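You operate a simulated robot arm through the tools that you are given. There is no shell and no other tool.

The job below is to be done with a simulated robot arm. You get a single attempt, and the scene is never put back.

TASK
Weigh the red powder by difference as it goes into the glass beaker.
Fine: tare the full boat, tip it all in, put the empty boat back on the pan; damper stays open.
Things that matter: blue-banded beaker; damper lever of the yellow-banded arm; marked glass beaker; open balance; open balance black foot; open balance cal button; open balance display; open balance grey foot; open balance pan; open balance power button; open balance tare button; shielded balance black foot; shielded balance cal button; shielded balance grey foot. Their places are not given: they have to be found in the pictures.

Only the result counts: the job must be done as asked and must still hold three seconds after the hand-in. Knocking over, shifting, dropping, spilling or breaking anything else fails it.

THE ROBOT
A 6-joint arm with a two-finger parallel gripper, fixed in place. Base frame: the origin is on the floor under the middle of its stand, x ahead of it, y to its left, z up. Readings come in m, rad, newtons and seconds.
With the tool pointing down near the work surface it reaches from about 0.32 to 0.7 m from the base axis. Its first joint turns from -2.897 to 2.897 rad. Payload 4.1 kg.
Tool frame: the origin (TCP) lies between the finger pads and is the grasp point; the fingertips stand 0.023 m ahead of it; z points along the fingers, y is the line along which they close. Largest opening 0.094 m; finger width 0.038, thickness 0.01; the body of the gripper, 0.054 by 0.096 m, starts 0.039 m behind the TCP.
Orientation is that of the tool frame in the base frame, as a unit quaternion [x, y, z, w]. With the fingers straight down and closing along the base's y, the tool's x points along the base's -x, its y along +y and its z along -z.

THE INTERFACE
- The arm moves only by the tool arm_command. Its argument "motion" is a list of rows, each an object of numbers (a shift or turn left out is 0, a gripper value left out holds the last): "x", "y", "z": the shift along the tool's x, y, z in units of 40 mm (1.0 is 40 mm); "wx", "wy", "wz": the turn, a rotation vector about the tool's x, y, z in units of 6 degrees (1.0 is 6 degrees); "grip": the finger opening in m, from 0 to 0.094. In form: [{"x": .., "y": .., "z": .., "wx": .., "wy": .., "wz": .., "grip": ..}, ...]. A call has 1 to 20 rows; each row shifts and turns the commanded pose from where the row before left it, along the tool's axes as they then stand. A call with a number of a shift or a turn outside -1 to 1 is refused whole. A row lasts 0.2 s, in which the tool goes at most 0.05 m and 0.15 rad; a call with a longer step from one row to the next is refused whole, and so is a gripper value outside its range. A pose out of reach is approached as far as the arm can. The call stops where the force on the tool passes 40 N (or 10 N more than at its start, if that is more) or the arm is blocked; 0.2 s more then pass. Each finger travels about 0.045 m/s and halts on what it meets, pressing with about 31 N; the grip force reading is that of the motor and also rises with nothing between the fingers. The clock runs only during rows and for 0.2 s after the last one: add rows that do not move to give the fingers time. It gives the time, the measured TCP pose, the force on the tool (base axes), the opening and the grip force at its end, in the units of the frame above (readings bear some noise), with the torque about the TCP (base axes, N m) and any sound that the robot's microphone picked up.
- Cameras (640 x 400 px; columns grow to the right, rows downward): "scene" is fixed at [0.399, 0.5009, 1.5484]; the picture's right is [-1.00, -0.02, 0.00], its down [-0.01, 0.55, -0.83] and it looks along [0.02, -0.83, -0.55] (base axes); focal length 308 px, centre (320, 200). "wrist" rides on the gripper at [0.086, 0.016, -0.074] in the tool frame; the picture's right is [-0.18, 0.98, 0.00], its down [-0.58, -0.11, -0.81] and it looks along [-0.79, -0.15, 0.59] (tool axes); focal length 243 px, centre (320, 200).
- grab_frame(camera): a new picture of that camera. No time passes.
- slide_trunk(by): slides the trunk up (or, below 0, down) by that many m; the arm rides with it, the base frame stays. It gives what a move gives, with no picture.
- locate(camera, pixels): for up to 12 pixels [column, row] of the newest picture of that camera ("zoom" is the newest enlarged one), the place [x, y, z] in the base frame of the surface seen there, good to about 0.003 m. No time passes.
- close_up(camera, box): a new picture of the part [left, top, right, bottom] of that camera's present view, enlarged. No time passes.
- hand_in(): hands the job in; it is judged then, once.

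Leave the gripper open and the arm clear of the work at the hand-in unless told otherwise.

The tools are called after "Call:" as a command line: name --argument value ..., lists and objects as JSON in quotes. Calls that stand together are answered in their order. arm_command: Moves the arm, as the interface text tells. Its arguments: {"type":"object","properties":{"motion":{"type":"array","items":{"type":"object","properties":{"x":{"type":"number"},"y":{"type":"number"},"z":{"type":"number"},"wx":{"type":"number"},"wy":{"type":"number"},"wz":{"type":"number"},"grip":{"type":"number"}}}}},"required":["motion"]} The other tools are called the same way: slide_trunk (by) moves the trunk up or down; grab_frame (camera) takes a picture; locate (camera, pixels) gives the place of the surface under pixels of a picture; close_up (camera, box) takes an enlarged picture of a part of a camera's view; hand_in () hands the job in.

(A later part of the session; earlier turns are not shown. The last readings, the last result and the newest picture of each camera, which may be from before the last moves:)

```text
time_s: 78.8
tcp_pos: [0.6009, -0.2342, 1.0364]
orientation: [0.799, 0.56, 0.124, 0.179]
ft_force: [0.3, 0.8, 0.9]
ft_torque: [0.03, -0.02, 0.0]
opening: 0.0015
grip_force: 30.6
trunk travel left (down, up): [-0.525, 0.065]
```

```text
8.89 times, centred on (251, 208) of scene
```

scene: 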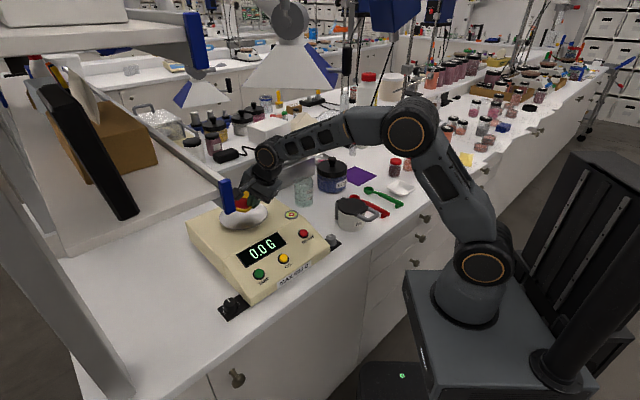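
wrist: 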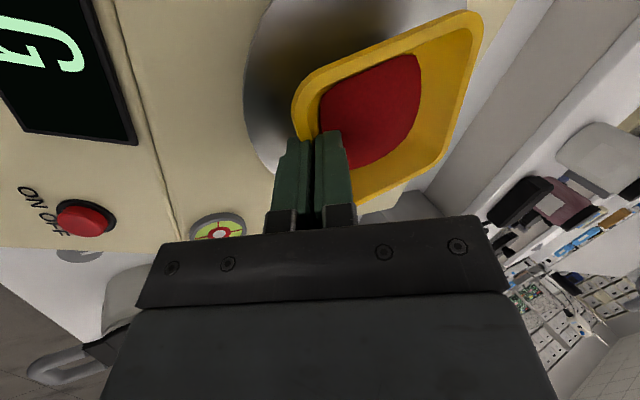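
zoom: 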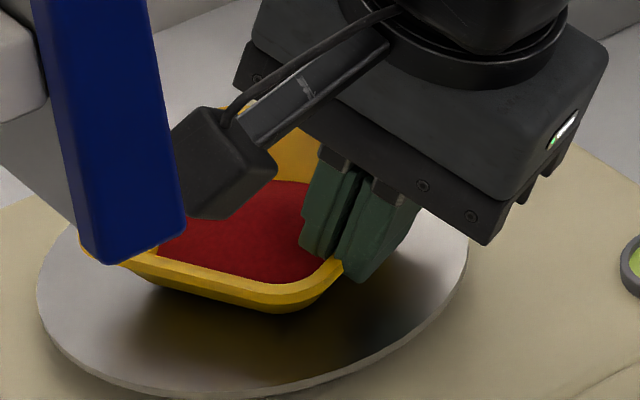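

The display changed to "----" (unsettled), so the boat touches the pan. I open the fingers gently to 0.014.

Call:
arm_command --motion '[{"grip": 0.002}, {"grip": 0.004}, {"grip": 0.006}, {"grip": 0.008}, {"grip": 0.01}, {"grip": 0.012}, {"grip": 0.014}, {"grip": 0.014}, {}]'

Call:
close_up --camera "scene" --box '[210, 190, 322, 290]'

Call:
close_up --camera "wrist" --box '[230, 30, 390, 130]'

Call:
close_up --camera "scene" --box '[215, 185, 287, 230]'

```text
time_s: 80.8
tcp_pos: [0.6019, -0.2332, 1.0364]
orientation: [0.799, 0.56, 0.125, 0.179]
ft_force: [0.0, 0.0, -0.1]
ft_torque: [-0.03, 0.02, 0.0]
opening: 0.0137
grip_force: 0.0
trunk travel left (down, up): [-0.525, 0.065]
```

```text
4.00 times, centred on (266, 240) of scene
```

zoom: 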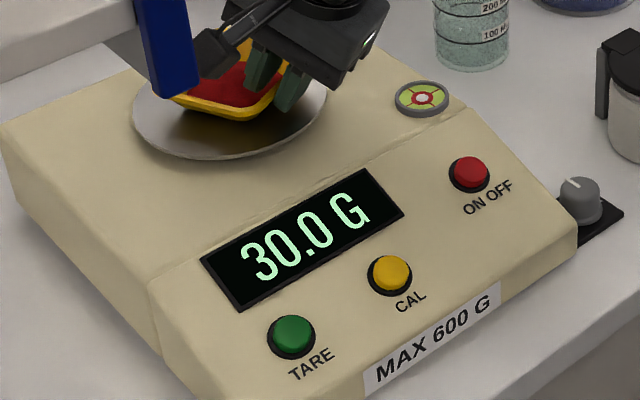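

```text
4.00 times, centred on (310, 80) of wrist
```

zoom: 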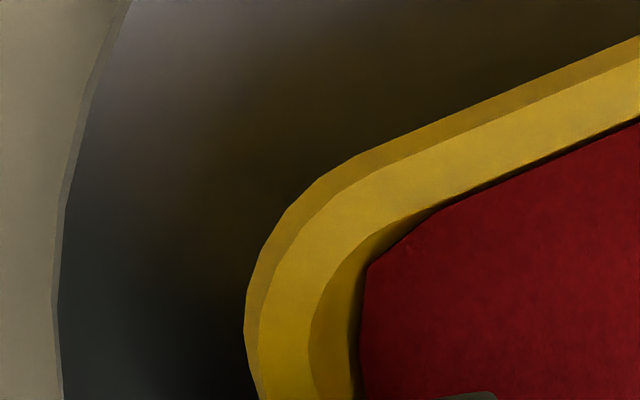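

```text
8.89 times, centred on (251, 208) of scene
```

zoom: 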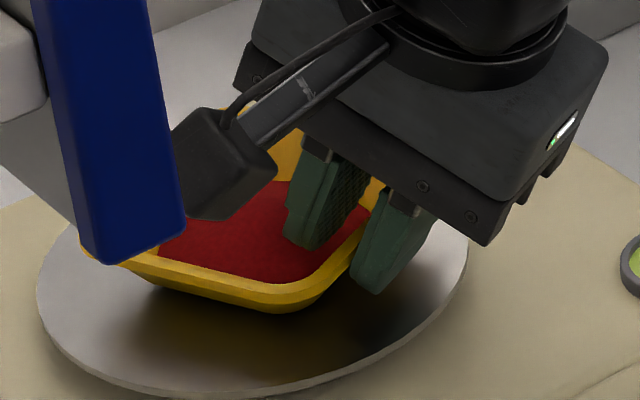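

The display reads 30.0 G with the boat released on the pan. I withdraw straight back along the tool axis by 0.08 m.

Call:
arm_command --motion '[{"z": -0.1}, {"z": -0.2}, {"z": -0.3}, {"z": -0.4}, {"z": -0.4}, {"z": -0.3}, {"z": -0.2}, {"z": -0.1}, {}]'

Call:
grab_frame --camera "scene"

Call:
close_up --camera "scene" --box '[210, 170, 322, 290]'

Call:
grab_frame --camera "wrist"

```text
time_s: 82.8
tcp_pos: [0.5679, -0.2214, 1.1089]
orientation: [0.799, 0.56, 0.125, 0.179]
ft_force: [-0.6, -0.8, 0.5]
ft_torque: [-0.02, -0.01, -0.01]
opening: 0.0138
grip_force: 0.0
trunk travel left (down, up): [-0.525, 0.065]
```

```text
taken
```

scene: 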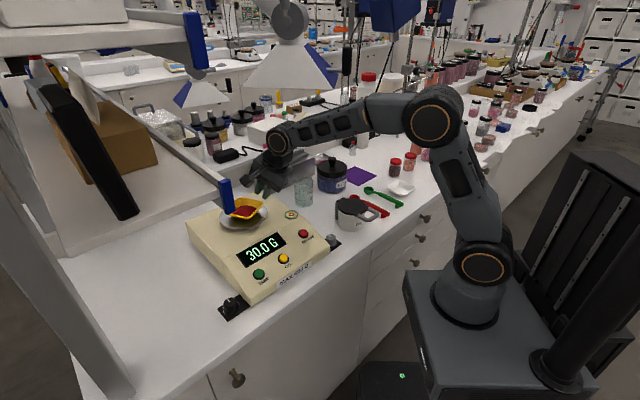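

```text
3.33 times, centred on (266, 230) of scene
```

zoom: 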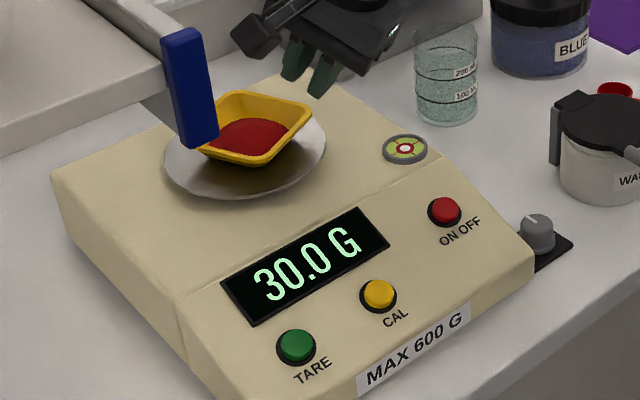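

```text
taken
```

wrist: 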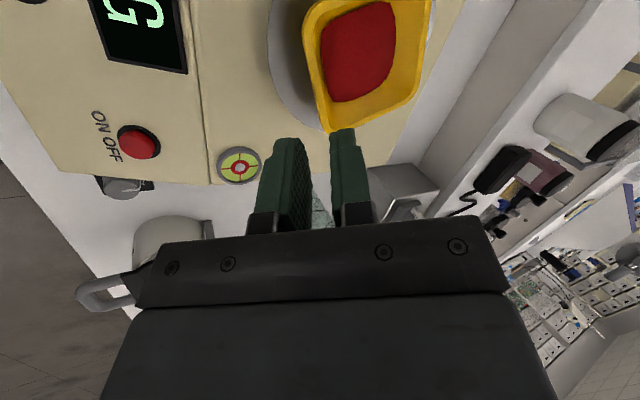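

The display holds at 30.0 G. Next I press TARE; first I measure the button, its surroundings and the panel's slope.

Call:
close_up --camera "scene" --box '[225, 235, 321, 295]'

Call:
locate --camera "zoom" --pixels '[[230, 257], [218, 250], [245, 262], [232, 275], [170, 260], [230, 220], [290, 260], [232, 310], [330, 195], [390, 190], [395, 155], [300, 225]]'

```text
6.67 times, centred on (273, 265) of scene
```

zoom: 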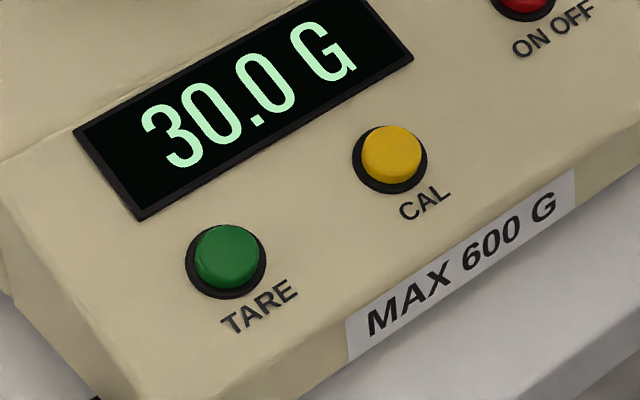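

```text
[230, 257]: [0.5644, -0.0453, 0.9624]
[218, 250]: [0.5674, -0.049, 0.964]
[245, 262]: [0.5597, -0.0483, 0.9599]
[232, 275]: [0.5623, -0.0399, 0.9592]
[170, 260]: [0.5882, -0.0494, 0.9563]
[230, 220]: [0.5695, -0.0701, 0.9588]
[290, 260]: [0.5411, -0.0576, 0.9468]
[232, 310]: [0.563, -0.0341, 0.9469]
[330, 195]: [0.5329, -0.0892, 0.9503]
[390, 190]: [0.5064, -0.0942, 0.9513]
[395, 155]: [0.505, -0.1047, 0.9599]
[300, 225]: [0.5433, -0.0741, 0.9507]
```

The panel slopes ~22° toward the robot and the TARE button's top is at (0.564,-0.045,0.962); my present tool direction is within 10° of the panel's normal. I close the fingers and move to 4 cm in front of the button.

Call:
arm_command --motion '[{"x": 0.15, "y": -0.1, "z": 0.04, "grip": 0.005}, {"x": 0.3, "y": -0.22, "z": 0.08, "grip": 0.0}, {"x": 0.4, "y": -0.29, "z": 0.1}, {"x": 0.4, "y": -0.29, "z": 0.1}, {"x": 0.4, "y": -0.29, "z": 0.105}, {"x": 0.4, "y": -0.29, "z": 0.105}, {"x": 0.4, "y": -0.29, "z": 0.105}, {"x": 0.4, "y": -0.29, "z": 0.105}, {"x": 0.4, "y": -0.29, "z": 0.105}, {"x": 0.4, "y": -0.29, "z": 0.105}, {"x": 0.3, "y": -0.22, "z": 0.08}, {"x": 0.16, "y": -0.13, "z": 0.04}, {}]'

Call:
grab_frame --camera "scene"

Call:
grab_frame --camera "wrist"

```text
time_s: 85.6
tcp_pos: [0.5391, -0.0368, 1.0178]
orientation: [0.8, 0.559, 0.124, 0.18]
ft_force: [-0.2, 0.6, 0.4]
ft_torque: [-0.01, 0.02, -0.01]
opening: 0.0
grip_force: 30.6
trunk travel left (down, up): [-0.525, 0.065]
```

```text
taken
```

scene: 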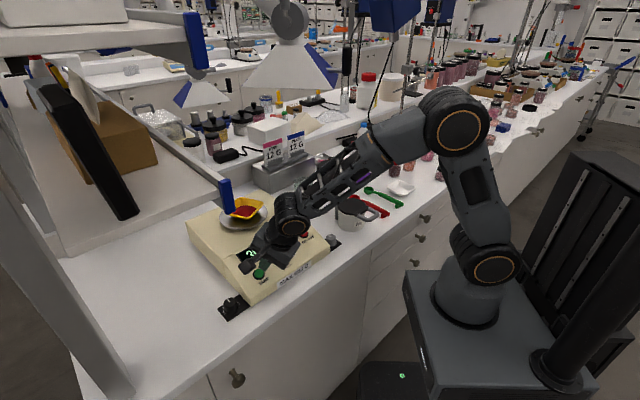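

```text
taken
```

wrist: 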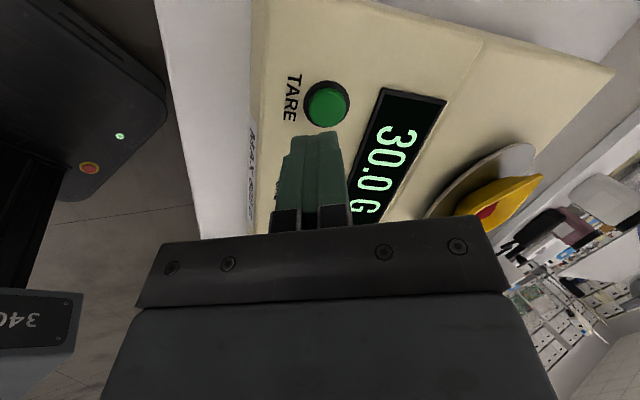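

The wrist view shows the green button at (326,103) just ahead of the fingertips. I measure it again from here.

Call:
locate --camera "wrist" --pixels '[[326, 103], [320, 95], [333, 110], [318, 110], [334, 96]]'

Call:
close_up --camera "scene" --box '[215, 220, 311, 295]'

```text
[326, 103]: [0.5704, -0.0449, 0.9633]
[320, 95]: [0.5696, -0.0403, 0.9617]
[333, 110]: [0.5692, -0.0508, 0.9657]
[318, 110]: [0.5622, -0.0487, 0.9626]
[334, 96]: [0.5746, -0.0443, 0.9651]
```

```text
5.33 times, centred on (263, 258) of scene
```

zoom: 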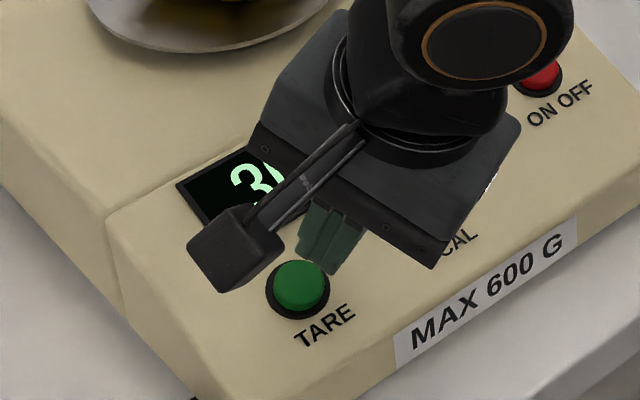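

The button is ~3.5 mm to +y from the fingertip line; I correct that and approach to about 8 mm from it.

Call:
arm_command --motion '[{"y": 0.085, "z": 0.1}, {"z": 0.2}, {"z": 0.2}, {"z": 0.15}, {"z": 0.1}, {}]'

Call:
close_up --camera "scene" --box '[215, 220, 311, 295]'

Call:
close_up --camera "wrist" --box '[240, 50, 400, 150]'

```text
time_s: 87.0
tcp_pos: [0.5547, -0.0415, 0.9926]
orientation: [0.8, 0.56, 0.124, 0.179]
ft_force: [-0.1, -0.5, 0.0]
ft_torque: [-0.02, -0.01, 0.0]
opening: 0.0
grip_force: 30.9
trunk travel left (down, up): [-0.525, 0.065]
```

```text
5.33 times, centred on (263, 258) of scene
```

zoom: 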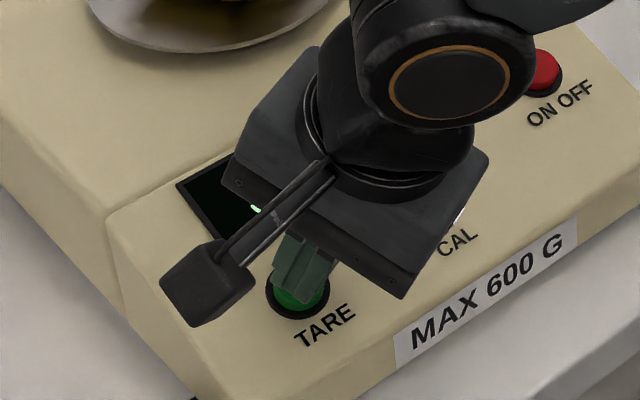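

```text
4.00 times, centred on (320, 100) of wrist
```

zoom: 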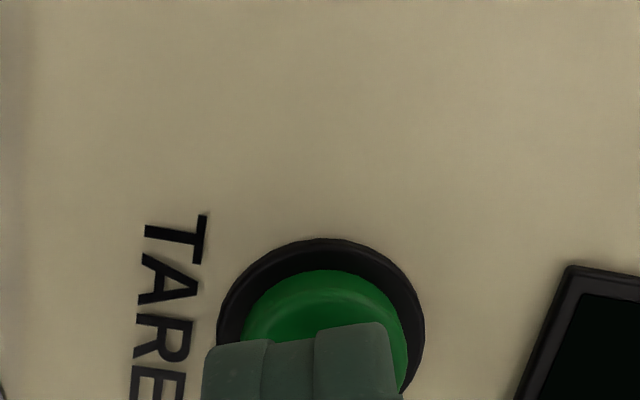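

The fingertips are right above the TARE button. I advance 6 mm, then in 1 mm steps watching force and sound.

Call:
arm_command --motion '[{"z": 0.05}, {"z": 0.05}, {"z": 0.05}, {}]'

Call:
arm_command --motion '[{"z": 0.025}, {"z": 0.025}]'

```text
time_s: 88.0
tcp_pos: [0.5583, -0.0421, 0.9887]
orientation: [0.8, 0.559, 0.124, 0.179]
ft_force: [-0.2, 0.0, -0.3]
ft_torque: [0.03, 0.02, 0.01]
opening: 0.0
grip_force: 30.9
trunk travel left (down, up): [-0.525, 0.065]
```

```text
time_s: 88.6
tcp_pos: [0.5587, -0.043, 0.986]
orientation: [0.799, 0.56, 0.124, 0.179]
ft_force: [0.1, 0.3, 0.5]
ft_torque: [-0.01, 0.01, 0.0]
opening: 0.0002
grip_force: 31.0
trunk travel left (down, up): [-0.525, 0.065]
```

No contact yet. I continue in 1 mm steps.

Call:
arm_command --motion '[{"z": 0.025}, {"z": 0.025}]'

Call:
arm_command --motion '[{"z": 0.025}]'

Call:
arm_command --motion '[{"z": 0.025}]'

```text
time_s: 89.2
tcp_pos: [0.5599, -0.0423, 0.9839]
orientation: [0.799, 0.56, 0.125, 0.179]
ft_force: [0.6, -0.3, 1.8]
ft_torque: [-0.06, 0.02, -0.03]
opening: 0.0003
grip_force: 31.7
trunk travel left (down, up): [-0.525, 0.065]
```

```text
time_s: 89.6
tcp_pos: [0.5603, -0.0436, 0.9834]
orientation: [0.799, 0.56, 0.124, 0.179]
ft_force: [-0.8, 0.7, 2.0]
ft_torque: [0.01, 0.03, -0.02]
opening: 0.0002
grip_force: 31.1
trunk travel left (down, up): [-0.525, 0.065]
heard: click
```

```text
time_s: 90.0
tcp_pos: [0.5609, -0.0438, 0.983]
orientation: [0.799, 0.56, 0.125, 0.179]
ft_force: [-0.7, -0.9, 2.7]
ft_torque: [-0.06, 0.02, -0.03]
opening: 0.0001
grip_force: 31.3
trunk travel left (down, up): [-0.525, 0.065]
```

A click was heard at ~2 N: the button was pressed. I withdraw along the tool axis by 5 cm and read the display.

Call:
arm_command --motion '[{"z": -0.1}, {"z": -0.2}, {"z": -0.3}, {"z": -0.3}, {"z": -0.25}, {"z": -0.15}, {}]'

Call:
grab_frame --camera "wrist"

Call:
close_up --camera "scene" --box '[200, 170, 328, 290]'

```text
time_s: 91.6
tcp_pos: [0.538, -0.0356, 1.0286]
orientation: [0.799, 0.56, 0.124, 0.179]
ft_force: [0.5, 0.7, 0.1]
ft_torque: [0.0, 0.0, 0.02]
opening: 0.0
grip_force: 30.7
trunk travel left (down, up): [-0.525, 0.065]
```

```text
taken
```

wrist: 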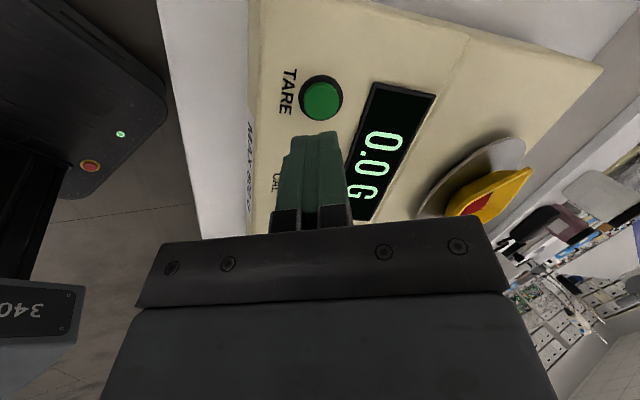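

```text
3.33 times, centred on (264, 230) of scene
```

zoom: 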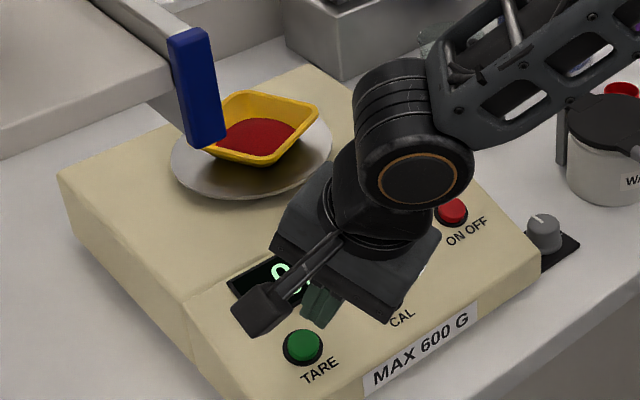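

After the press the display shows 0.0 G with the full boat on the pan: the tare is done. Before fetching the boat I check the arm's own geometry for clearance under the hood: I measure the wrist ring and elbow ring in the scene picture.

Call:
grab_frame --camera "scene"

Call:
locate --camera "scene" --pixels '[[294, 225], [291, 207], [300, 198], [370, 160], [330, 185], [456, 130], [456, 95], [480, 262], [275, 235], [270, 245], [255, 262], [310, 205]]'

```text
taken
```

scene: 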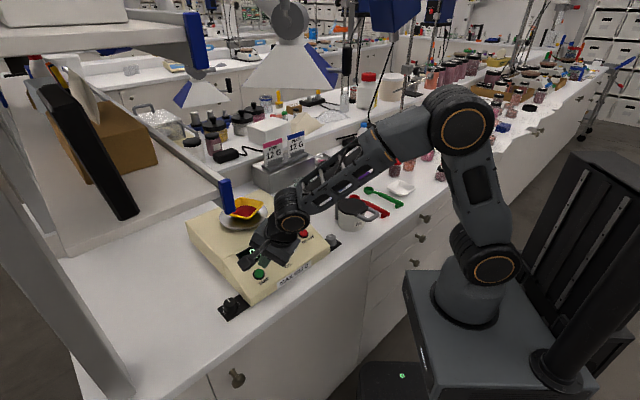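

```text
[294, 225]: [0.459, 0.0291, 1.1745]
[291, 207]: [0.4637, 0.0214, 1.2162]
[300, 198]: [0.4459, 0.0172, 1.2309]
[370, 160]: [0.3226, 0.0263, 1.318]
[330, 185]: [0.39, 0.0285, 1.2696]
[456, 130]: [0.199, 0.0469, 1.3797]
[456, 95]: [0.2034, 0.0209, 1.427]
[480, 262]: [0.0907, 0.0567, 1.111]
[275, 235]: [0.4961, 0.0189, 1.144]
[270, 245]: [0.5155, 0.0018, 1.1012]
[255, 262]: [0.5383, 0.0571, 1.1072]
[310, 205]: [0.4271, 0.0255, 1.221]
```

Wrist centre is ~0.165 m behind the TCP, so my planned pour path stays ≥8 cm under the lever and hood. Before touching the boat again I will dry-run the pour motion without it. First I move with this same orientation to the pour start pose, about (0.384,-0.470,1.058).

Call:
arm_command --motion '[{"x": -0.2, "y": 0.1, "z": -0.2}, {"x": -0.5, "y": 0.15, "z": -0.25}, {"x": -0.8, "y": 0.15, "z": -0.19}, {"x": -0.85}, {"x": -0.85}, {"x": -0.85}, {"x": -0.85}, {"x": -0.85}, {"x": -0.85}, {"x": -0.85}, {"x": -0.85}, {"x": -0.85}, {"x": -0.85}, {"x": -0.75}, {"x": -0.5}, {"x": -0.25}, {"x": -0.05}, {}]'

Call:
grab_frame --camera "scene"

Call:
close_up --camera "scene" --box '[200, 170, 328, 290]'

```text
time_s: 95.4
tcp_pos: [0.3843, -0.4716, 1.0589]
orientation: [0.799, 0.56, 0.124, 0.179]
ft_force: [0.4, 0.1, 0.1]
ft_torque: [0.02, 0.0, -0.02]
opening: 0.0002
grip_force: 30.5
trunk travel left (down, up): [-0.525, 0.065]
```

```text
taken
```

scene: 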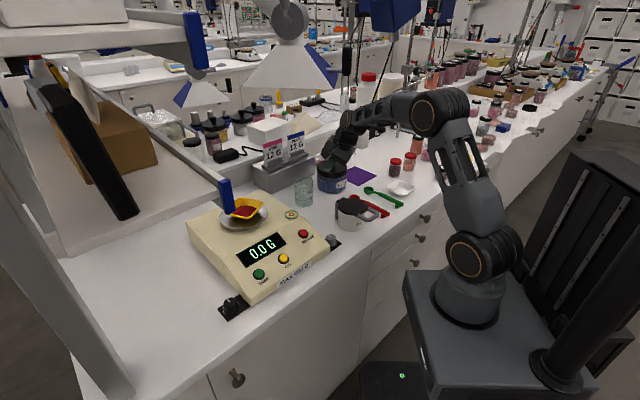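

```text
3.33 times, centred on (264, 230) of scene
```

zoom: 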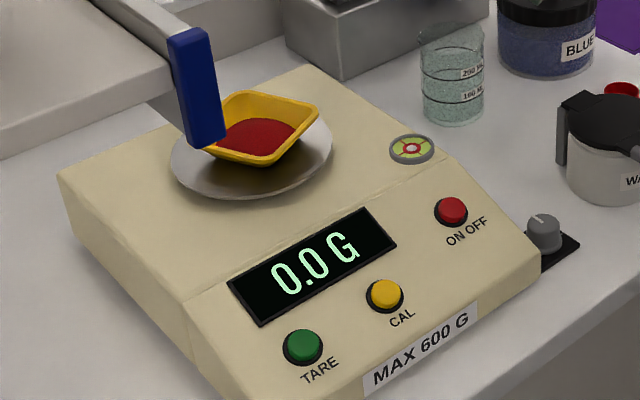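

The display stays 0.0 G and the boat stands well on the pan. I am at the pour start pose. Now the dry run, part 1: tilting through the first 45° with the (imaginary) lip kept over the beaker.

Call:
arm_command --motion '[{"x": -0.0352, "y": 0.0896, "z": -0.1164, "wx": 0.4227, "wy": -0.3307, "wz": -0.382}, {"x": -0.0352, "y": 0.0896, "z": -0.1164, "wx": 0.4227, "wy": -0.3307, "wz": -0.382}, {"x": -0.0352, "y": 0.0896, "z": -0.1164, "wx": 0.4227, "wy": -0.3307, "wz": -0.382}, {"x": -0.0352, "y": 0.0896, "z": -0.1164, "wx": 0.4227, "wy": -0.3307, "wz": -0.382}, {"x": -0.1147, "y": 0.1143, "z": -0.0853, "wx": 0.2728, "wy": -0.3098, "wz": -0.7815}, {"x": -0.1147, "y": 0.1143, "z": -0.0853, "wx": 0.2728, "wy": -0.3098, "wz": -0.7815}, {"x": -0.1147, "y": 0.1143, "z": -0.0853, "wx": 0.2728, "wy": -0.3098, "wz": -0.7815}, {"x": -0.1147, "y": 0.1143, "z": -0.0853, "wx": 0.2728, "wy": -0.3098, "wz": -0.7815}, {"x": -0.103, "y": 0.0869, "z": -0.0505, "wx": 0.0666, "wy": -0.357, "wz": -0.75}, {"x": -0.103, "y": 0.0869, "z": -0.0505, "wx": 0.0666, "wy": -0.357, "wz": -0.75}, {"x": -0.103, "y": 0.0869, "z": -0.0505, "wx": 0.0666, "wy": -0.357, "wz": -0.75}, {"x": -0.103, "y": 0.0869, "z": -0.0505, "wx": 0.0666, "wy": -0.357, "wz": -0.75}, {"x": -0.103, "y": 0.0869, "z": -0.0505, "wx": 0.0666, "wy": -0.357, "wz": -0.75}, {}]'

Call:
grab_frame --camera "scene"

```text
time_s: 98.4
tcp_pos: [0.4243, -0.5026, 1.1197]
orientation: [0.502, 0.82, -0.207, 0.181]
ft_force: [0.6, -0.4, -0.2]
ft_torque: [0.01, 0.0, 0.02]
opening: 0.0001
grip_force: 30.9
trunk travel left (down, up): [-0.525, 0.065]
```

```text
taken
```

scene: 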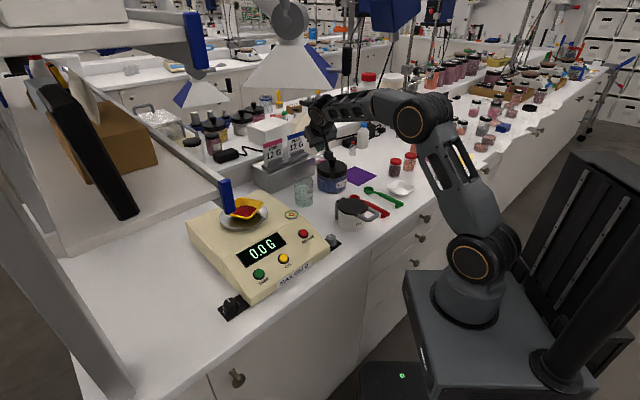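

The pose matches the plan (TCP within 2 mm, 45.3° tilt) and the wrist stays well below the lever. Dry run part 2: from 45° to 90°.

Call:
arm_command --motion '[{"x": -0.0857, "y": 0.0707, "z": -0.0394, "wx": -0.0766, "wy": -0.5132, "wz": -0.7542}, {"x": -0.0857, "y": 0.0707, "z": -0.0394, "wx": -0.0766, "wy": -0.5132, "wz": -0.7542}, {"x": -0.0857, "y": 0.0707, "z": -0.0394, "wx": -0.0766, "wy": -0.5132, "wz": -0.7542}, {"x": -0.0857, "y": 0.0707, "z": -0.0394, "wx": -0.0766, "wy": -0.5132, "wz": -0.7542}, {"x": -0.0857, "y": 0.0707, "z": -0.0394, "wx": -0.0766, "wy": -0.5132, "wz": -0.7542}, {"x": -0.0265, "y": 0.0518, "z": -0.0617, "wx": 0.0269, "wy": -0.5357, "wz": -0.4608}, {"x": -0.0265, "y": 0.0518, "z": -0.0617, "wx": 0.0269, "wy": -0.5357, "wz": -0.4608}, {"x": -0.0265, "y": 0.0518, "z": -0.0617, "wx": 0.0269, "wy": -0.5357, "wz": -0.4608}, {"x": -0.0265, "y": 0.0518, "z": -0.0617, "wx": 0.0269, "wy": -0.5357, "wz": -0.4608}, {"x": -0.0265, "y": 0.0518, "z": -0.0617, "wx": 0.0269, "wy": -0.5357, "wz": -0.4608}, {"x": 0.0048, "y": 0.0456, "z": -0.0798, "wx": 0.1432, "wy": -0.4947, "wz": -0.2738}, {"x": 0.0048, "y": 0.0456, "z": -0.0798, "wx": 0.1432, "wy": -0.4947, "wz": -0.2738}, {"x": 0.0048, "y": 0.0456, "z": -0.0798, "wx": 0.1432, "wy": -0.4947, "wz": -0.2738}, {"x": 0.0048, "y": 0.0456, "z": -0.0798, "wx": 0.1432, "wy": -0.4947, "wz": -0.2738}, {"x": 0.0048, "y": 0.0456, "z": -0.0798, "wx": 0.1432, "wy": -0.4947, "wz": -0.2738}, {}]'

Call:
grab_frame --camera "scene"

```text
time_s: 101.8
tcp_pos: [0.4408, -0.4817, 1.1421]
orientation: [0.108, 0.83, -0.41, 0.363]
ft_force: [-0.6, 0.7, -0.7]
ft_torque: [0.01, 0.02, 0.04]
opening: 0.0002
grip_force: 30.7
out of reach, approached as far as the arm can: row 11, 12, 14
trunk travel left (down, up): [-0.525, 0.065]
```

```text
taken
```

scene: 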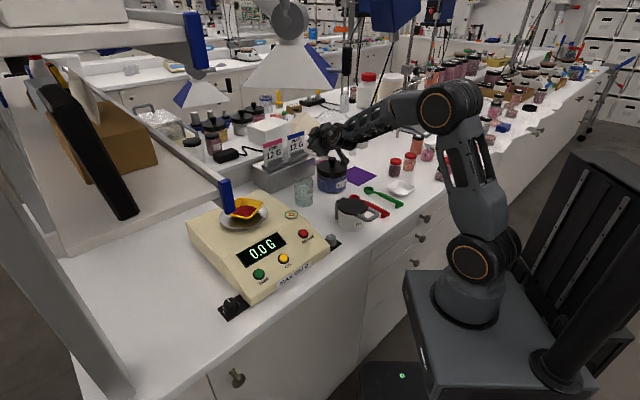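

Beyond ~80° the tool lined up with the forearm (a wrist singularity), so that path is unsuitable. I reverse the motion to get back and will use a different azimuth schedule that keeps the tool well off the forearm's direction.

Call:
arm_command --motion '[{"x": -0.0048, "y": -0.0456, "z": 0.0798, "wx": -0.1432, "wy": 0.4947, "wz": 0.2738}, {"x": -0.0048, "y": -0.0456, "z": 0.0798, "wx": -0.1432, "wy": 0.4947, "wz": 0.2738}, {"x": -0.0048, "y": -0.0456, "z": 0.0798, "wx": -0.1432, "wy": 0.4947, "wz": 0.2738}, {"x": 0.0265, "y": -0.0518, "z": 0.0617, "wx": -0.0269, "wy": 0.5357, "wz": 0.4608}, {"x": 0.0265, "y": -0.0518, "z": 0.0617, "wx": -0.0269, "wy": 0.5357, "wz": 0.4608}, {"x": 0.0265, "y": -0.0518, "z": 0.0617, "wx": -0.0269, "wy": 0.5357, "wz": 0.4608}, {"x": 0.0265, "y": -0.0518, "z": 0.0617, "wx": -0.0269, "wy": 0.5357, "wz": 0.4608}, {"x": 0.0265, "y": -0.0518, "z": 0.0617, "wx": -0.0269, "wy": 0.5357, "wz": 0.4608}, {"x": 0.0857, "y": -0.0707, "z": 0.0394, "wx": 0.0766, "wy": 0.5132, "wz": 0.7542}, {"x": 0.0857, "y": -0.0707, "z": 0.0394, "wx": 0.0766, "wy": 0.5132, "wz": 0.7542}, {"x": 0.0857, "y": -0.0707, "z": 0.0394, "wx": 0.0766, "wy": 0.5132, "wz": 0.7542}, {"x": 0.0857, "y": -0.0707, "z": 0.0394, "wx": 0.0766, "wy": 0.5132, "wz": 0.7542}, {"x": 0.0857, "y": -0.0707, "z": 0.0394, "wx": 0.0766, "wy": 0.5132, "wz": 0.7542}, {}]'

Call:
grab_frame --camera "scene"

```text
time_s: 104.8
tcp_pos: [0.4168, -0.5099, 1.1259]
orientation: [0.506, 0.808, -0.235, 0.19]
ft_force: [1.0, -0.1, 0.0]
ft_torque: [0.02, 0.0, 0.01]
opening: 0.0
grip_force: 30.9
out of reach, approached as far as the arm can: row 3
trunk travel left (down, up): [-0.525, 0.065]
```

```text
taken
```

scene: 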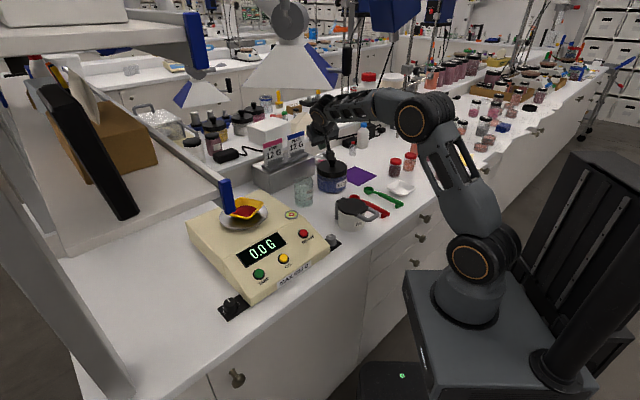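

Back near the 45° state, close to the earlier pose. I reverse the rest to the start orientation.

Call:
arm_command --motion '[{"x": 0.103, "y": -0.0869, "z": 0.0505, "wx": -0.0666, "wy": 0.357, "wz": 0.75}, {"x": 0.103, "y": -0.0869, "z": 0.0505, "wx": -0.0666, "wy": 0.357, "wz": 0.75}, {"x": 0.103, "y": -0.0869, "z": 0.0505, "wx": -0.0666, "wy": 0.357, "wz": 0.75}, {"x": 0.103, "y": -0.0869, "z": 0.0505, "wx": -0.0666, "wy": 0.357, "wz": 0.75}, {"x": 0.103, "y": -0.0869, "z": 0.0505, "wx": -0.0666, "wy": 0.357, "wz": 0.75}, {"x": 0.1147, "y": -0.1143, "z": 0.0853, "wx": -0.2728, "wy": 0.3098, "wz": 0.7815}, {"x": 0.1147, "y": -0.1143, "z": 0.0853, "wx": -0.2728, "wy": 0.3098, "wz": 0.7815}, {"x": 0.1147, "y": -0.1143, "z": 0.0853, "wx": -0.2728, "wy": 0.3098, "wz": 0.7815}, {"x": 0.1147, "y": -0.1143, "z": 0.0853, "wx": -0.2728, "wy": 0.3098, "wz": 0.7815}, {"x": 0.0352, "y": -0.0896, "z": 0.1164, "wx": -0.4227, "wy": 0.3307, "wz": 0.382}, {"x": 0.0352, "y": -0.0896, "z": 0.1164, "wx": -0.4227, "wy": 0.3307, "wz": 0.382}, {"x": 0.0352, "y": -0.0896, "z": 0.1164, "wx": -0.4227, "wy": 0.3307, "wz": 0.382}, {"x": 0.0352, "y": -0.0896, "z": 0.1164, "wx": -0.4227, "wy": 0.3307, "wz": 0.382}, {}]'

```text
time_s: 107.8
tcp_pos: [0.3727, -0.4864, 1.0633]
orientation: [0.801, 0.554, 0.103, 0.203]
ft_force: [0.3, 1.2, 0.3]
ft_torque: [-0.03, 0.0, 0.0]
opening: 0.0
grip_force: 30.7
trunk travel left (down, up): [-0.525, 0.065]
```

Orientation is off by ~3.7°, position by ~2 cm after the clamped rows. I correct both to return to the exact start pose.

Call:
arm_command --motion '[{"wx": 0.07, "wy": 0.3, "wz": 0.01}, {"wx": 0.07, "wy": 0.31, "wz": 0.01}, {"x": 0.25, "z": 0.13}, {"x": 0.24, "y": 0.01, "z": 0.126}, {}, {}]'

```text
time_s: 109.2
tcp_pos: [0.383, -0.4682, 1.0545]
orientation: [0.799, 0.561, 0.124, 0.178]
ft_force: [-0.6, -1.1, 0.2]
ft_torque: [0.02, -0.01, -0.02]
opening: 0.0001
grip_force: 31.1
trunk travel left (down, up): [-0.525, 0.065]
```

I am at the start pose. Dry run of the new schedule, part 1 (to 30° tilt).

Call:
arm_command --motion '[{"x": -0.1334, "y": 0.1038, "z": -0.051, "wx": 0.2357, "wy": -0.0528, "wz": -0.7233}, {"x": -0.1334, "y": 0.1038, "z": -0.051, "wx": 0.2357, "wy": -0.0528, "wz": -0.7233}, {"x": -0.1334, "y": 0.1038, "z": -0.051, "wx": 0.2357, "wy": -0.0528, "wz": -0.7233}, {"x": -0.1334, "y": 0.1038, "z": -0.051, "wx": 0.2357, "wy": -0.0528, "wz": -0.7233}, {"x": -0.1334, "y": 0.1038, "z": -0.051, "wx": 0.2357, "wy": -0.0528, "wz": -0.7233}, {"x": -0.1334, "y": 0.1038, "z": -0.051, "wx": 0.2357, "wy": -0.0528, "wz": -0.7233}, {"x": -0.1466, "y": 0.0932, "z": -0.0215, "wx": 0.0464, "wy": -0.1183, "wz": -0.8317}, {"x": -0.1466, "y": 0.0932, "z": -0.0215, "wx": 0.0464, "wy": -0.1183, "wz": -0.8317}, {"x": -0.1466, "y": 0.0932, "z": -0.0215, "wx": 0.0464, "wy": -0.1183, "wz": -0.8317}, {"x": -0.1466, "y": 0.0932, "z": -0.0215, "wx": 0.0464, "wy": -0.1183, "wz": -0.8317}, {"x": -0.1466, "y": 0.0932, "z": -0.0215, "wx": 0.0464, "wy": -0.1183, "wz": -0.8317}, {"x": -0.1466, "y": 0.0932, "z": -0.0215, "wx": 0.0464, "wy": -0.1183, "wz": -0.8317}, {"x": -0.1466, "y": 0.0932, "z": -0.0215, "wx": 0.0464, "wy": -0.1183, "wz": -0.8317}, {}]'

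```text
time_s: 112.2
tcp_pos: [0.431, -0.5286, 1.0981]
orientation: [0.419, 0.889, -0.061, 0.173]
ft_force: [-0.5, -0.4, -0.3]
ft_torque: [0.0, 0.01, 0.01]
opening: 0.0
grip_force: 30.8
trunk travel left (down, up): [-0.525, 0.065]
```

Matches the plan within 4 mm. Part 2: from 30° to 60°.

Call:
arm_command --motion '[{"x": -0.1214, "y": 0.0749, "z": -0.014, "wx": -0.0754, "wy": -0.2707, "wz": -0.7932}, {"x": -0.1214, "y": 0.0749, "z": -0.014, "wx": -0.0754, "wy": -0.2707, "wz": -0.7932}, {"x": -0.1214, "y": 0.0749, "z": -0.014, "wx": -0.0754, "wy": -0.2707, "wz": -0.7932}, {"x": -0.1214, "y": 0.0749, "z": -0.014, "wx": -0.0754, "wy": -0.2707, "wz": -0.7932}, {"x": -0.1214, "y": 0.0749, "z": -0.014, "wx": -0.0754, "wy": -0.2707, "wz": -0.7932}, {"x": -0.1214, "y": 0.0749, "z": -0.014, "wx": -0.0754, "wy": -0.2707, "wz": -0.7932}, {"x": -0.1214, "y": 0.0749, "z": -0.014, "wx": -0.0754, "wy": -0.2707, "wz": -0.7932}, {"x": -0.0734, "y": 0.0689, "z": -0.0475, "wx": -0.0205, "wy": -0.488, "wz": -0.6753}, {"x": -0.0734, "y": 0.0689, "z": -0.0475, "wx": -0.0205, "wy": -0.488, "wz": -0.6753}, {"x": -0.0734, "y": 0.0689, "z": -0.0475, "wx": -0.0205, "wy": -0.488, "wz": -0.6753}, {"x": -0.0734, "y": 0.0689, "z": -0.0475, "wx": -0.0205, "wy": -0.488, "wz": -0.6753}, {"x": -0.0734, "y": 0.0689, "z": -0.0475, "wx": -0.0205, "wy": -0.488, "wz": -0.6753}, {}]'

Call:
grab_frame --camera "scene"

```text
time_s: 115.0
tcp_pos: [0.4767, -0.5125, 1.1276]
orientation: [-0.054, 0.922, -0.177, 0.339]
ft_force: [-0.6, -0.3, -0.8]
ft_torque: [0.02, 0.01, -0.03]
opening: 0.0
grip_force: 30.5
trunk travel left (down, up): [-0.525, 0.065]
```

```text
taken
```

scene: 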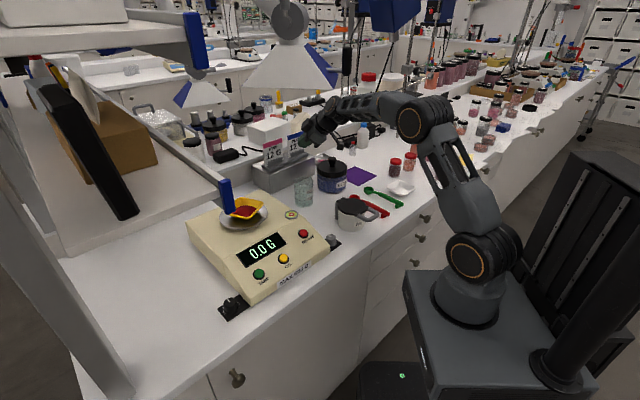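

On track (within 4 mm). I check the sign cards' position near the gripper, then continue part 3.

Call:
locate --camera "scene" --pixels '[[297, 142], [299, 134], [272, 152], [268, 143], [290, 165], [312, 120], [318, 140], [335, 110]]'

Call:
close_up --camera "scene" --box '[250, 80, 400, 220]'

```text
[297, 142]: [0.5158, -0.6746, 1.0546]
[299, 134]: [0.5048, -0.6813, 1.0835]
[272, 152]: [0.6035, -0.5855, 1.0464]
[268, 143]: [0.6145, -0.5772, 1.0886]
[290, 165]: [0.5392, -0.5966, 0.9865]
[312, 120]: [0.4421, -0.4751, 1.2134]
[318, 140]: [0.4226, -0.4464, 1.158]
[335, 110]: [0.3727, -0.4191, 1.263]
```

```text
2.86 times, centred on (325, 150) of scene
```

zoom: 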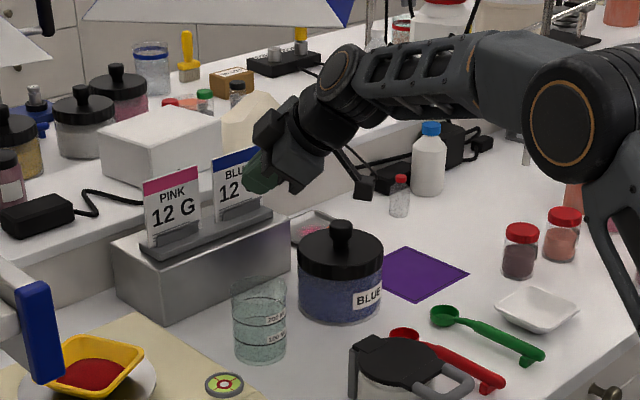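

Sign cards are at y≤−0.58, clear of the path. Part 3: from 60° to 105°.

Call:
arm_command --motion '[{"x": -0.0148, "y": 0.0535, "z": -0.0751, "wx": 0.1358, "wy": -0.464, "wz": -0.357}, {"x": -0.0148, "y": 0.0535, "z": -0.0751, "wx": 0.1358, "wy": -0.464, "wz": -0.357}, {"x": -0.0148, "y": 0.0535, "z": -0.0751, "wx": 0.1358, "wy": -0.464, "wz": -0.357}, {"x": -0.0148, "y": 0.0535, "z": -0.0751, "wx": 0.1358, "wy": -0.464, "wz": -0.357}, {"x": -0.0148, "y": 0.0535, "z": -0.0751, "wx": 0.1358, "wy": -0.464, "wz": -0.357}, {"x": 0.0069, "y": 0.0519, "z": -0.0921, "wx": 0.2601, "wy": -0.3978, "wz": -0.2047}, {"x": 0.0069, "y": 0.0519, "z": -0.0921, "wx": 0.2601, "wy": -0.3978, "wz": -0.2047}, {"x": 0.0069, "y": 0.0519, "z": -0.0921, "wx": 0.2601, "wy": -0.3978, "wz": -0.2047}, {"x": 0.0069, "y": 0.0519, "z": -0.0921, "wx": 0.2601, "wy": -0.3978, "wz": -0.2047}, {"x": 0.0069, "y": 0.0519, "z": -0.0921, "wx": 0.2601, "wy": -0.3978, "wz": -0.2047}, {}]'

Call:
arm_command --motion '[{"x": 0.0116, "y": 0.0528, "z": -0.0978, "wx": 0.3068, "wy": -0.3665, "wz": -0.1613}, {"x": 0.0116, "y": 0.0528, "z": -0.0978, "wx": 0.3068, "wy": -0.3665, "wz": -0.1613}, {"x": 0.0116, "y": 0.0528, "z": -0.0978, "wx": 0.3068, "wy": -0.3665, "wz": -0.1613}, {"x": 0.0116, "y": 0.0528, "z": -0.0978, "wx": 0.3068, "wy": -0.3665, "wz": -0.1613}, {"x": 0.0116, "y": 0.0528, "z": -0.0978, "wx": 0.3068, "wy": -0.3665, "wz": -0.1613}, {}]'

Call:
grab_frame --camera "scene"

Call:
close_up --camera "scene" --box '[250, 80, 400, 220]'

```text
time_s: 117.4
tcp_pos: [0.4503, -0.4858, 1.1367]
orientation: [-0.187, 0.782, -0.296, 0.515]
ft_force: [0.1, -0.4, 0.1]
ft_torque: [0.01, 0.04, 0.01]
opening: 0.0001
grip_force: 31.7
trunk travel left (down, up): [-0.525, 0.065]
```

```text
time_s: 118.8
tcp_pos: [0.4403, -0.5185, 1.1823]
orientation: [-0.206, 0.697, -0.355, 0.588]
ft_force: [-0.4, -0.2, 1.1]
ft_torque: [-0.04, -0.01, 0.0]
opening: 0.0002
grip_force: 30.9
out of reach, approached as far as the arm can: row 2, 3, 4, 5
trunk travel left (down, up): [-0.525, 0.065]
```

```text
taken
```

scene: 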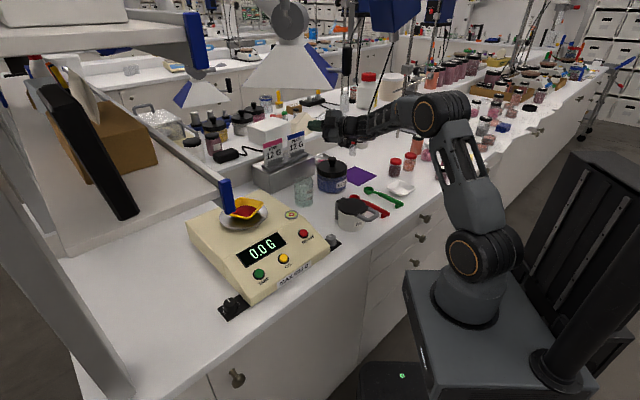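

```text
2.86 times, centred on (325, 150) of scene
```

zoom: 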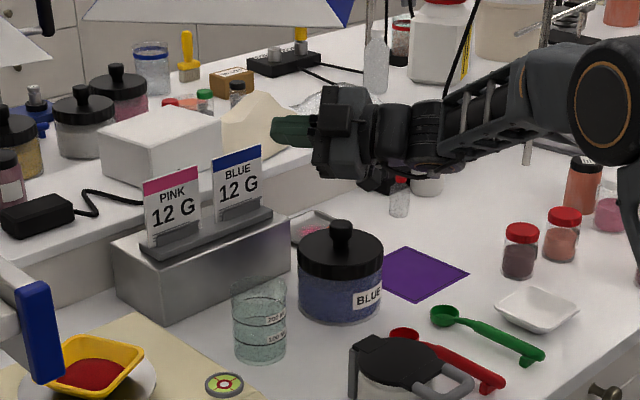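

Up to 90° it works, but beyond that another joint limit stops it and the tool drifts. Analysis says turning the other way round the forearm (tool azimuth near −90°) keeps all joints mid-range. I back out: first undo the last rotation while returning to the 90° position.

Call:
arm_command --motion '[{"x": 0.03, "y": 0.28, "z": 0.036, "wx": -0.3068, "wy": 0.3665, "wz": 0.1613}, {"x": 0.03, "y": 0.28, "z": 0.036, "wx": -0.3068, "wy": 0.3665, "wz": 0.1613}, {"x": 0.03, "y": 0.28, "z": 0.036, "wx": -0.3068, "wy": 0.3665, "wz": 0.1613}, {"x": 0.03, "y": 0.28, "z": 0.036, "wx": -0.3068, "wy": 0.3665, "wz": 0.1613}, {"x": 0.03, "y": 0.28, "z": 0.036, "wx": -0.3068, "wy": 0.3665, "wz": 0.1613}, {}]'

```text
time_s: 120.2
tcp_pos: [0.4482, -0.4851, 1.1382]
orientation: [-0.187, 0.783, -0.296, 0.515]
ft_force: [-0.1, -0.1, 0.2]
ft_torque: [0.05, -0.01, -0.01]
opening: 0.0
grip_force: 30.8
trunk travel left (down, up): [-0.525, 0.065]
```

Back exactly at the 90° dry-run pose. I reverse the earlier rows from 90° to 30°.

Call:
arm_command --motion '[{"x": -0.0069, "y": -0.0519, "z": 0.0921, "wx": -0.2601, "wy": 0.3978, "wz": 0.2047}, {"x": -0.0069, "y": -0.0519, "z": 0.0921, "wx": -0.2601, "wy": 0.3978, "wz": 0.2047}, {"x": -0.0069, "y": -0.0519, "z": 0.0921, "wx": -0.2601, "wy": 0.3978, "wz": 0.2047}, {"x": -0.0069, "y": -0.0519, "z": 0.0921, "wx": -0.2601, "wy": 0.3978, "wz": 0.2047}, {"x": -0.0069, "y": -0.0519, "z": 0.0921, "wx": -0.2601, "wy": 0.3978, "wz": 0.2047}, {"x": 0.0148, "y": -0.0535, "z": 0.0751, "wx": -0.1358, "wy": 0.464, "wz": 0.357}, {"x": 0.0148, "y": -0.0535, "z": 0.0751, "wx": -0.1358, "wy": 0.464, "wz": 0.357}, {"x": 0.0148, "y": -0.0535, "z": 0.0751, "wx": -0.1358, "wy": 0.464, "wz": 0.357}, {"x": 0.0148, "y": -0.0535, "z": 0.0751, "wx": -0.1358, "wy": 0.464, "wz": 0.357}, {"x": 0.0148, "y": -0.0535, "z": 0.0751, "wx": -0.1358, "wy": 0.464, "wz": 0.357}, {"x": 0.0734, "y": -0.0689, "z": 0.0475, "wx": 0.0205, "wy": 0.488, "wz": 0.6753}, {"x": 0.0734, "y": -0.0689, "z": 0.0475, "wx": 0.0205, "wy": 0.488, "wz": 0.6753}, {"x": 0.0734, "y": -0.0689, "z": 0.0475, "wx": 0.0205, "wy": 0.488, "wz": 0.6753}, {"x": 0.0734, "y": -0.0689, "z": 0.0475, "wx": 0.0205, "wy": 0.488, "wz": 0.6753}, {"x": 0.0734, "y": -0.0689, "z": 0.0475, "wx": 0.0205, "wy": 0.488, "wz": 0.6753}, {}]'

Call:
arm_command --motion '[{"x": 0.1214, "y": -0.0749, "z": 0.014, "wx": 0.0754, "wy": 0.2707, "wz": 0.7932}, {"x": 0.1214, "y": -0.0749, "z": 0.014, "wx": 0.0754, "wy": 0.2707, "wz": 0.7932}, {"x": 0.1214, "y": -0.0749, "z": 0.014, "wx": 0.0754, "wy": 0.2707, "wz": 0.7932}, {"x": 0.1214, "y": -0.0749, "z": 0.014, "wx": 0.0754, "wy": 0.2707, "wz": 0.7932}, {"x": 0.1214, "y": -0.0749, "z": 0.014, "wx": 0.0754, "wy": 0.2707, "wz": 0.7932}, {"x": 0.1214, "y": -0.0749, "z": 0.014, "wx": 0.0754, "wy": 0.2707, "wz": 0.7932}, {"x": 0.1214, "y": -0.0749, "z": 0.014, "wx": 0.0754, "wy": 0.2707, "wz": 0.7932}, {"x": 0.1466, "y": -0.0932, "z": 0.0215, "wx": -0.0464, "wy": 0.1183, "wz": 0.8317}, {"x": 0.1466, "y": -0.0932, "z": 0.0215, "wx": -0.0464, "wy": 0.1183, "wz": 0.8317}, {"x": 0.1466, "y": -0.0932, "z": 0.0215, "wx": -0.0464, "wy": 0.1183, "wz": 0.8317}, {"x": 0.1466, "y": -0.0932, "z": 0.0215, "wx": -0.0464, "wy": 0.1183, "wz": 0.8317}, {"x": 0.1466, "y": -0.0932, "z": 0.0215, "wx": -0.0464, "wy": 0.1183, "wz": 0.8317}, {"x": 0.1466, "y": -0.0932, "z": 0.0215, "wx": -0.0464, "wy": 0.1183, "wz": 0.8317}, {"x": 0.1466, "y": -0.0932, "z": 0.0215, "wx": -0.0464, "wy": 0.1183, "wz": 0.8317}, {}]'

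Call:
arm_command --motion '[{"x": 0.1334, "y": -0.1038, "z": 0.051, "wx": -0.2357, "wy": 0.0528, "wz": 0.7233}, {"x": 0.1334, "y": -0.1038, "z": 0.051, "wx": -0.2357, "wy": 0.0528, "wz": 0.7233}, {"x": 0.1334, "y": -0.1038, "z": 0.051, "wx": -0.2357, "wy": 0.0528, "wz": 0.7233}, {"x": 0.1334, "y": -0.1038, "z": 0.051, "wx": -0.2357, "wy": 0.0528, "wz": 0.7233}, {"x": 0.1334, "y": -0.1038, "z": 0.051, "wx": -0.2357, "wy": 0.0528, "wz": 0.7233}, {"x": 0.1334, "y": -0.1038, "z": 0.051, "wx": -0.2357, "wy": 0.0528, "wz": 0.7233}, {}]'

```text
time_s: 123.6
tcp_pos: [0.4677, -0.5285, 1.1197]
orientation: [0.134, 0.952, -0.124, 0.246]
ft_force: [-0.1, -0.3, 0.0]
ft_torque: [0.0, -0.05, 0.05]
opening: 0.0
grip_force: 31.0
trunk travel left (down, up): [-0.525, 0.065]
```

```text
time_s: 126.8
tcp_pos: [0.3947, -0.5101, 1.0801]
orientation: [0.665, 0.73, 0.027, 0.152]
ft_force: [0.1, 0.0, 0.6]
ft_torque: [-0.02, -0.02, 0.0]
opening: 0.0
grip_force: 30.6
trunk travel left (down, up): [-0.525, 0.065]
```

```text
time_s: 128.4
tcp_pos: [0.3814, -0.4786, 1.0579]
orientation: [0.799, 0.561, 0.126, 0.178]
ft_force: [-1.1, 0.5, -0.4]
ft_torque: [0.03, 0.01, 0.0]
opening: 0.0002
grip_force: 30.8
trunk travel left (down, up): [-0.525, 0.065]
```

Back at the start orientation. I correct the 1 cm offset and run the first 45° again (this part worked before).

Call:
arm_command --motion '[{"x": 0.12, "y": -0.03, "z": 0.04}, {"x": 0.11, "y": -0.03, "z": 0.04}, {}, {"x": -0.0352, "y": 0.0896, "z": -0.1164, "wx": 0.4227, "wy": -0.3307, "wz": -0.382}, {"x": -0.0352, "y": 0.0896, "z": -0.1164, "wx": 0.4227, "wy": -0.3307, "wz": -0.382}, {"x": -0.0352, "y": 0.0896, "z": -0.1164, "wx": 0.4227, "wy": -0.3307, "wz": -0.382}, {"x": -0.0352, "y": 0.0896, "z": -0.1164, "wx": 0.4227, "wy": -0.3307, "wz": -0.382}, {"x": -0.1147, "y": 0.1143, "z": -0.0853, "wx": 0.2728, "wy": -0.3098, "wz": -0.7815}, {"x": -0.1147, "y": 0.1143, "z": -0.0853, "wx": 0.2728, "wy": -0.3098, "wz": -0.7815}, {"x": -0.1147, "y": 0.1143, "z": -0.0853, "wx": 0.2728, "wy": -0.3098, "wz": -0.7815}, {"x": -0.1147, "y": 0.1143, "z": -0.0853, "wx": 0.2728, "wy": -0.3098, "wz": -0.7815}, {"x": -0.103, "y": 0.0869, "z": -0.0505, "wx": 0.0666, "wy": -0.357, "wz": -0.75}, {"x": -0.103, "y": 0.0869, "z": -0.0505, "wx": 0.0666, "wy": -0.357, "wz": -0.75}, {"x": -0.103, "y": 0.0869, "z": -0.0505, "wx": 0.0666, "wy": -0.357, "wz": -0.75}, {"x": -0.103, "y": 0.0869, "z": -0.0505, "wx": 0.0666, "wy": -0.357, "wz": -0.75}, {"x": -0.103, "y": 0.0869, "z": -0.0505, "wx": 0.0666, "wy": -0.357, "wz": -0.75}, {}]'

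Call:
arm_command --motion '[{"x": 0.0044, "y": 0.0576, "z": -0.0993, "wx": 0.3348, "wy": -0.3288, "wz": -0.1758}, {"x": 0.0044, "y": 0.0576, "z": -0.0993, "wx": 0.3348, "wy": -0.3288, "wz": -0.1758}, {"x": 0.0044, "y": 0.0576, "z": -0.0993, "wx": 0.3348, "wy": -0.3288, "wz": -0.1758}, {"x": 0.0044, "y": 0.0576, "z": -0.0993, "wx": 0.3348, "wy": -0.3288, "wz": -0.1758}, {"x": 0.0044, "y": 0.0576, "z": -0.0993, "wx": 0.3348, "wy": -0.3288, "wz": -0.1758}, {"x": 0.0062, "y": 0.0566, "z": -0.0993, "wx": 0.3318, "wy": -0.3348, "wz": -0.1702}, {"x": 0.0062, "y": 0.0566, "z": -0.0993, "wx": 0.3318, "wy": -0.3348, "wz": -0.1702}, {"x": 0.0062, "y": 0.0566, "z": -0.0993, "wx": 0.3318, "wy": -0.3348, "wz": -0.1702}, {"x": 0.0062, "y": 0.0566, "z": -0.0993, "wx": 0.3318, "wy": -0.3348, "wz": -0.1702}, {"x": 0.0062, "y": 0.0566, "z": -0.0993, "wx": 0.3318, "wy": -0.3348, "wz": -0.1702}, {}]'

Call:
grab_frame --camera "scene"

```text
time_s: 132.0
tcp_pos: [0.421, -0.5001, 1.1147]
orientation: [0.501, 0.821, -0.206, 0.181]
ft_force: [0.2, 0.5, 0.2]
ft_torque: [0.02, -0.02, 0.05]
opening: 0.0
grip_force: 31.1
trunk travel left (down, up): [-0.525, 0.065]
```

```text
time_s: 134.4
tcp_pos: [0.4391, -0.4628, 1.1344]
orientation: [0.407, 0.77, -0.443, 0.211]
ft_force: [-0.1, 0.8, -0.5]
ft_torque: [-0.03, 0.0, -0.02]
opening: 0.0002
grip_force: 30.7
trunk travel left (down, up): [-0.525, 0.065]
```

```text
taken
```

scene: 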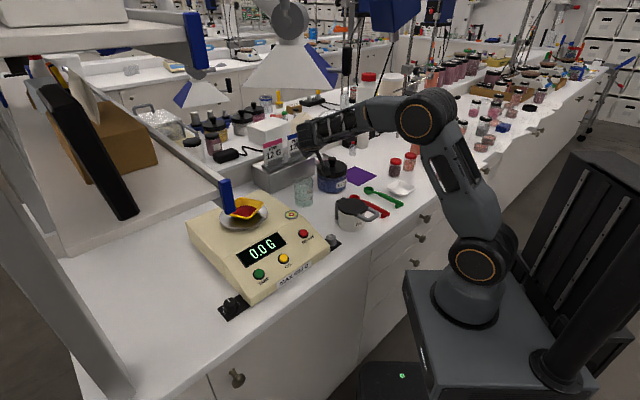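

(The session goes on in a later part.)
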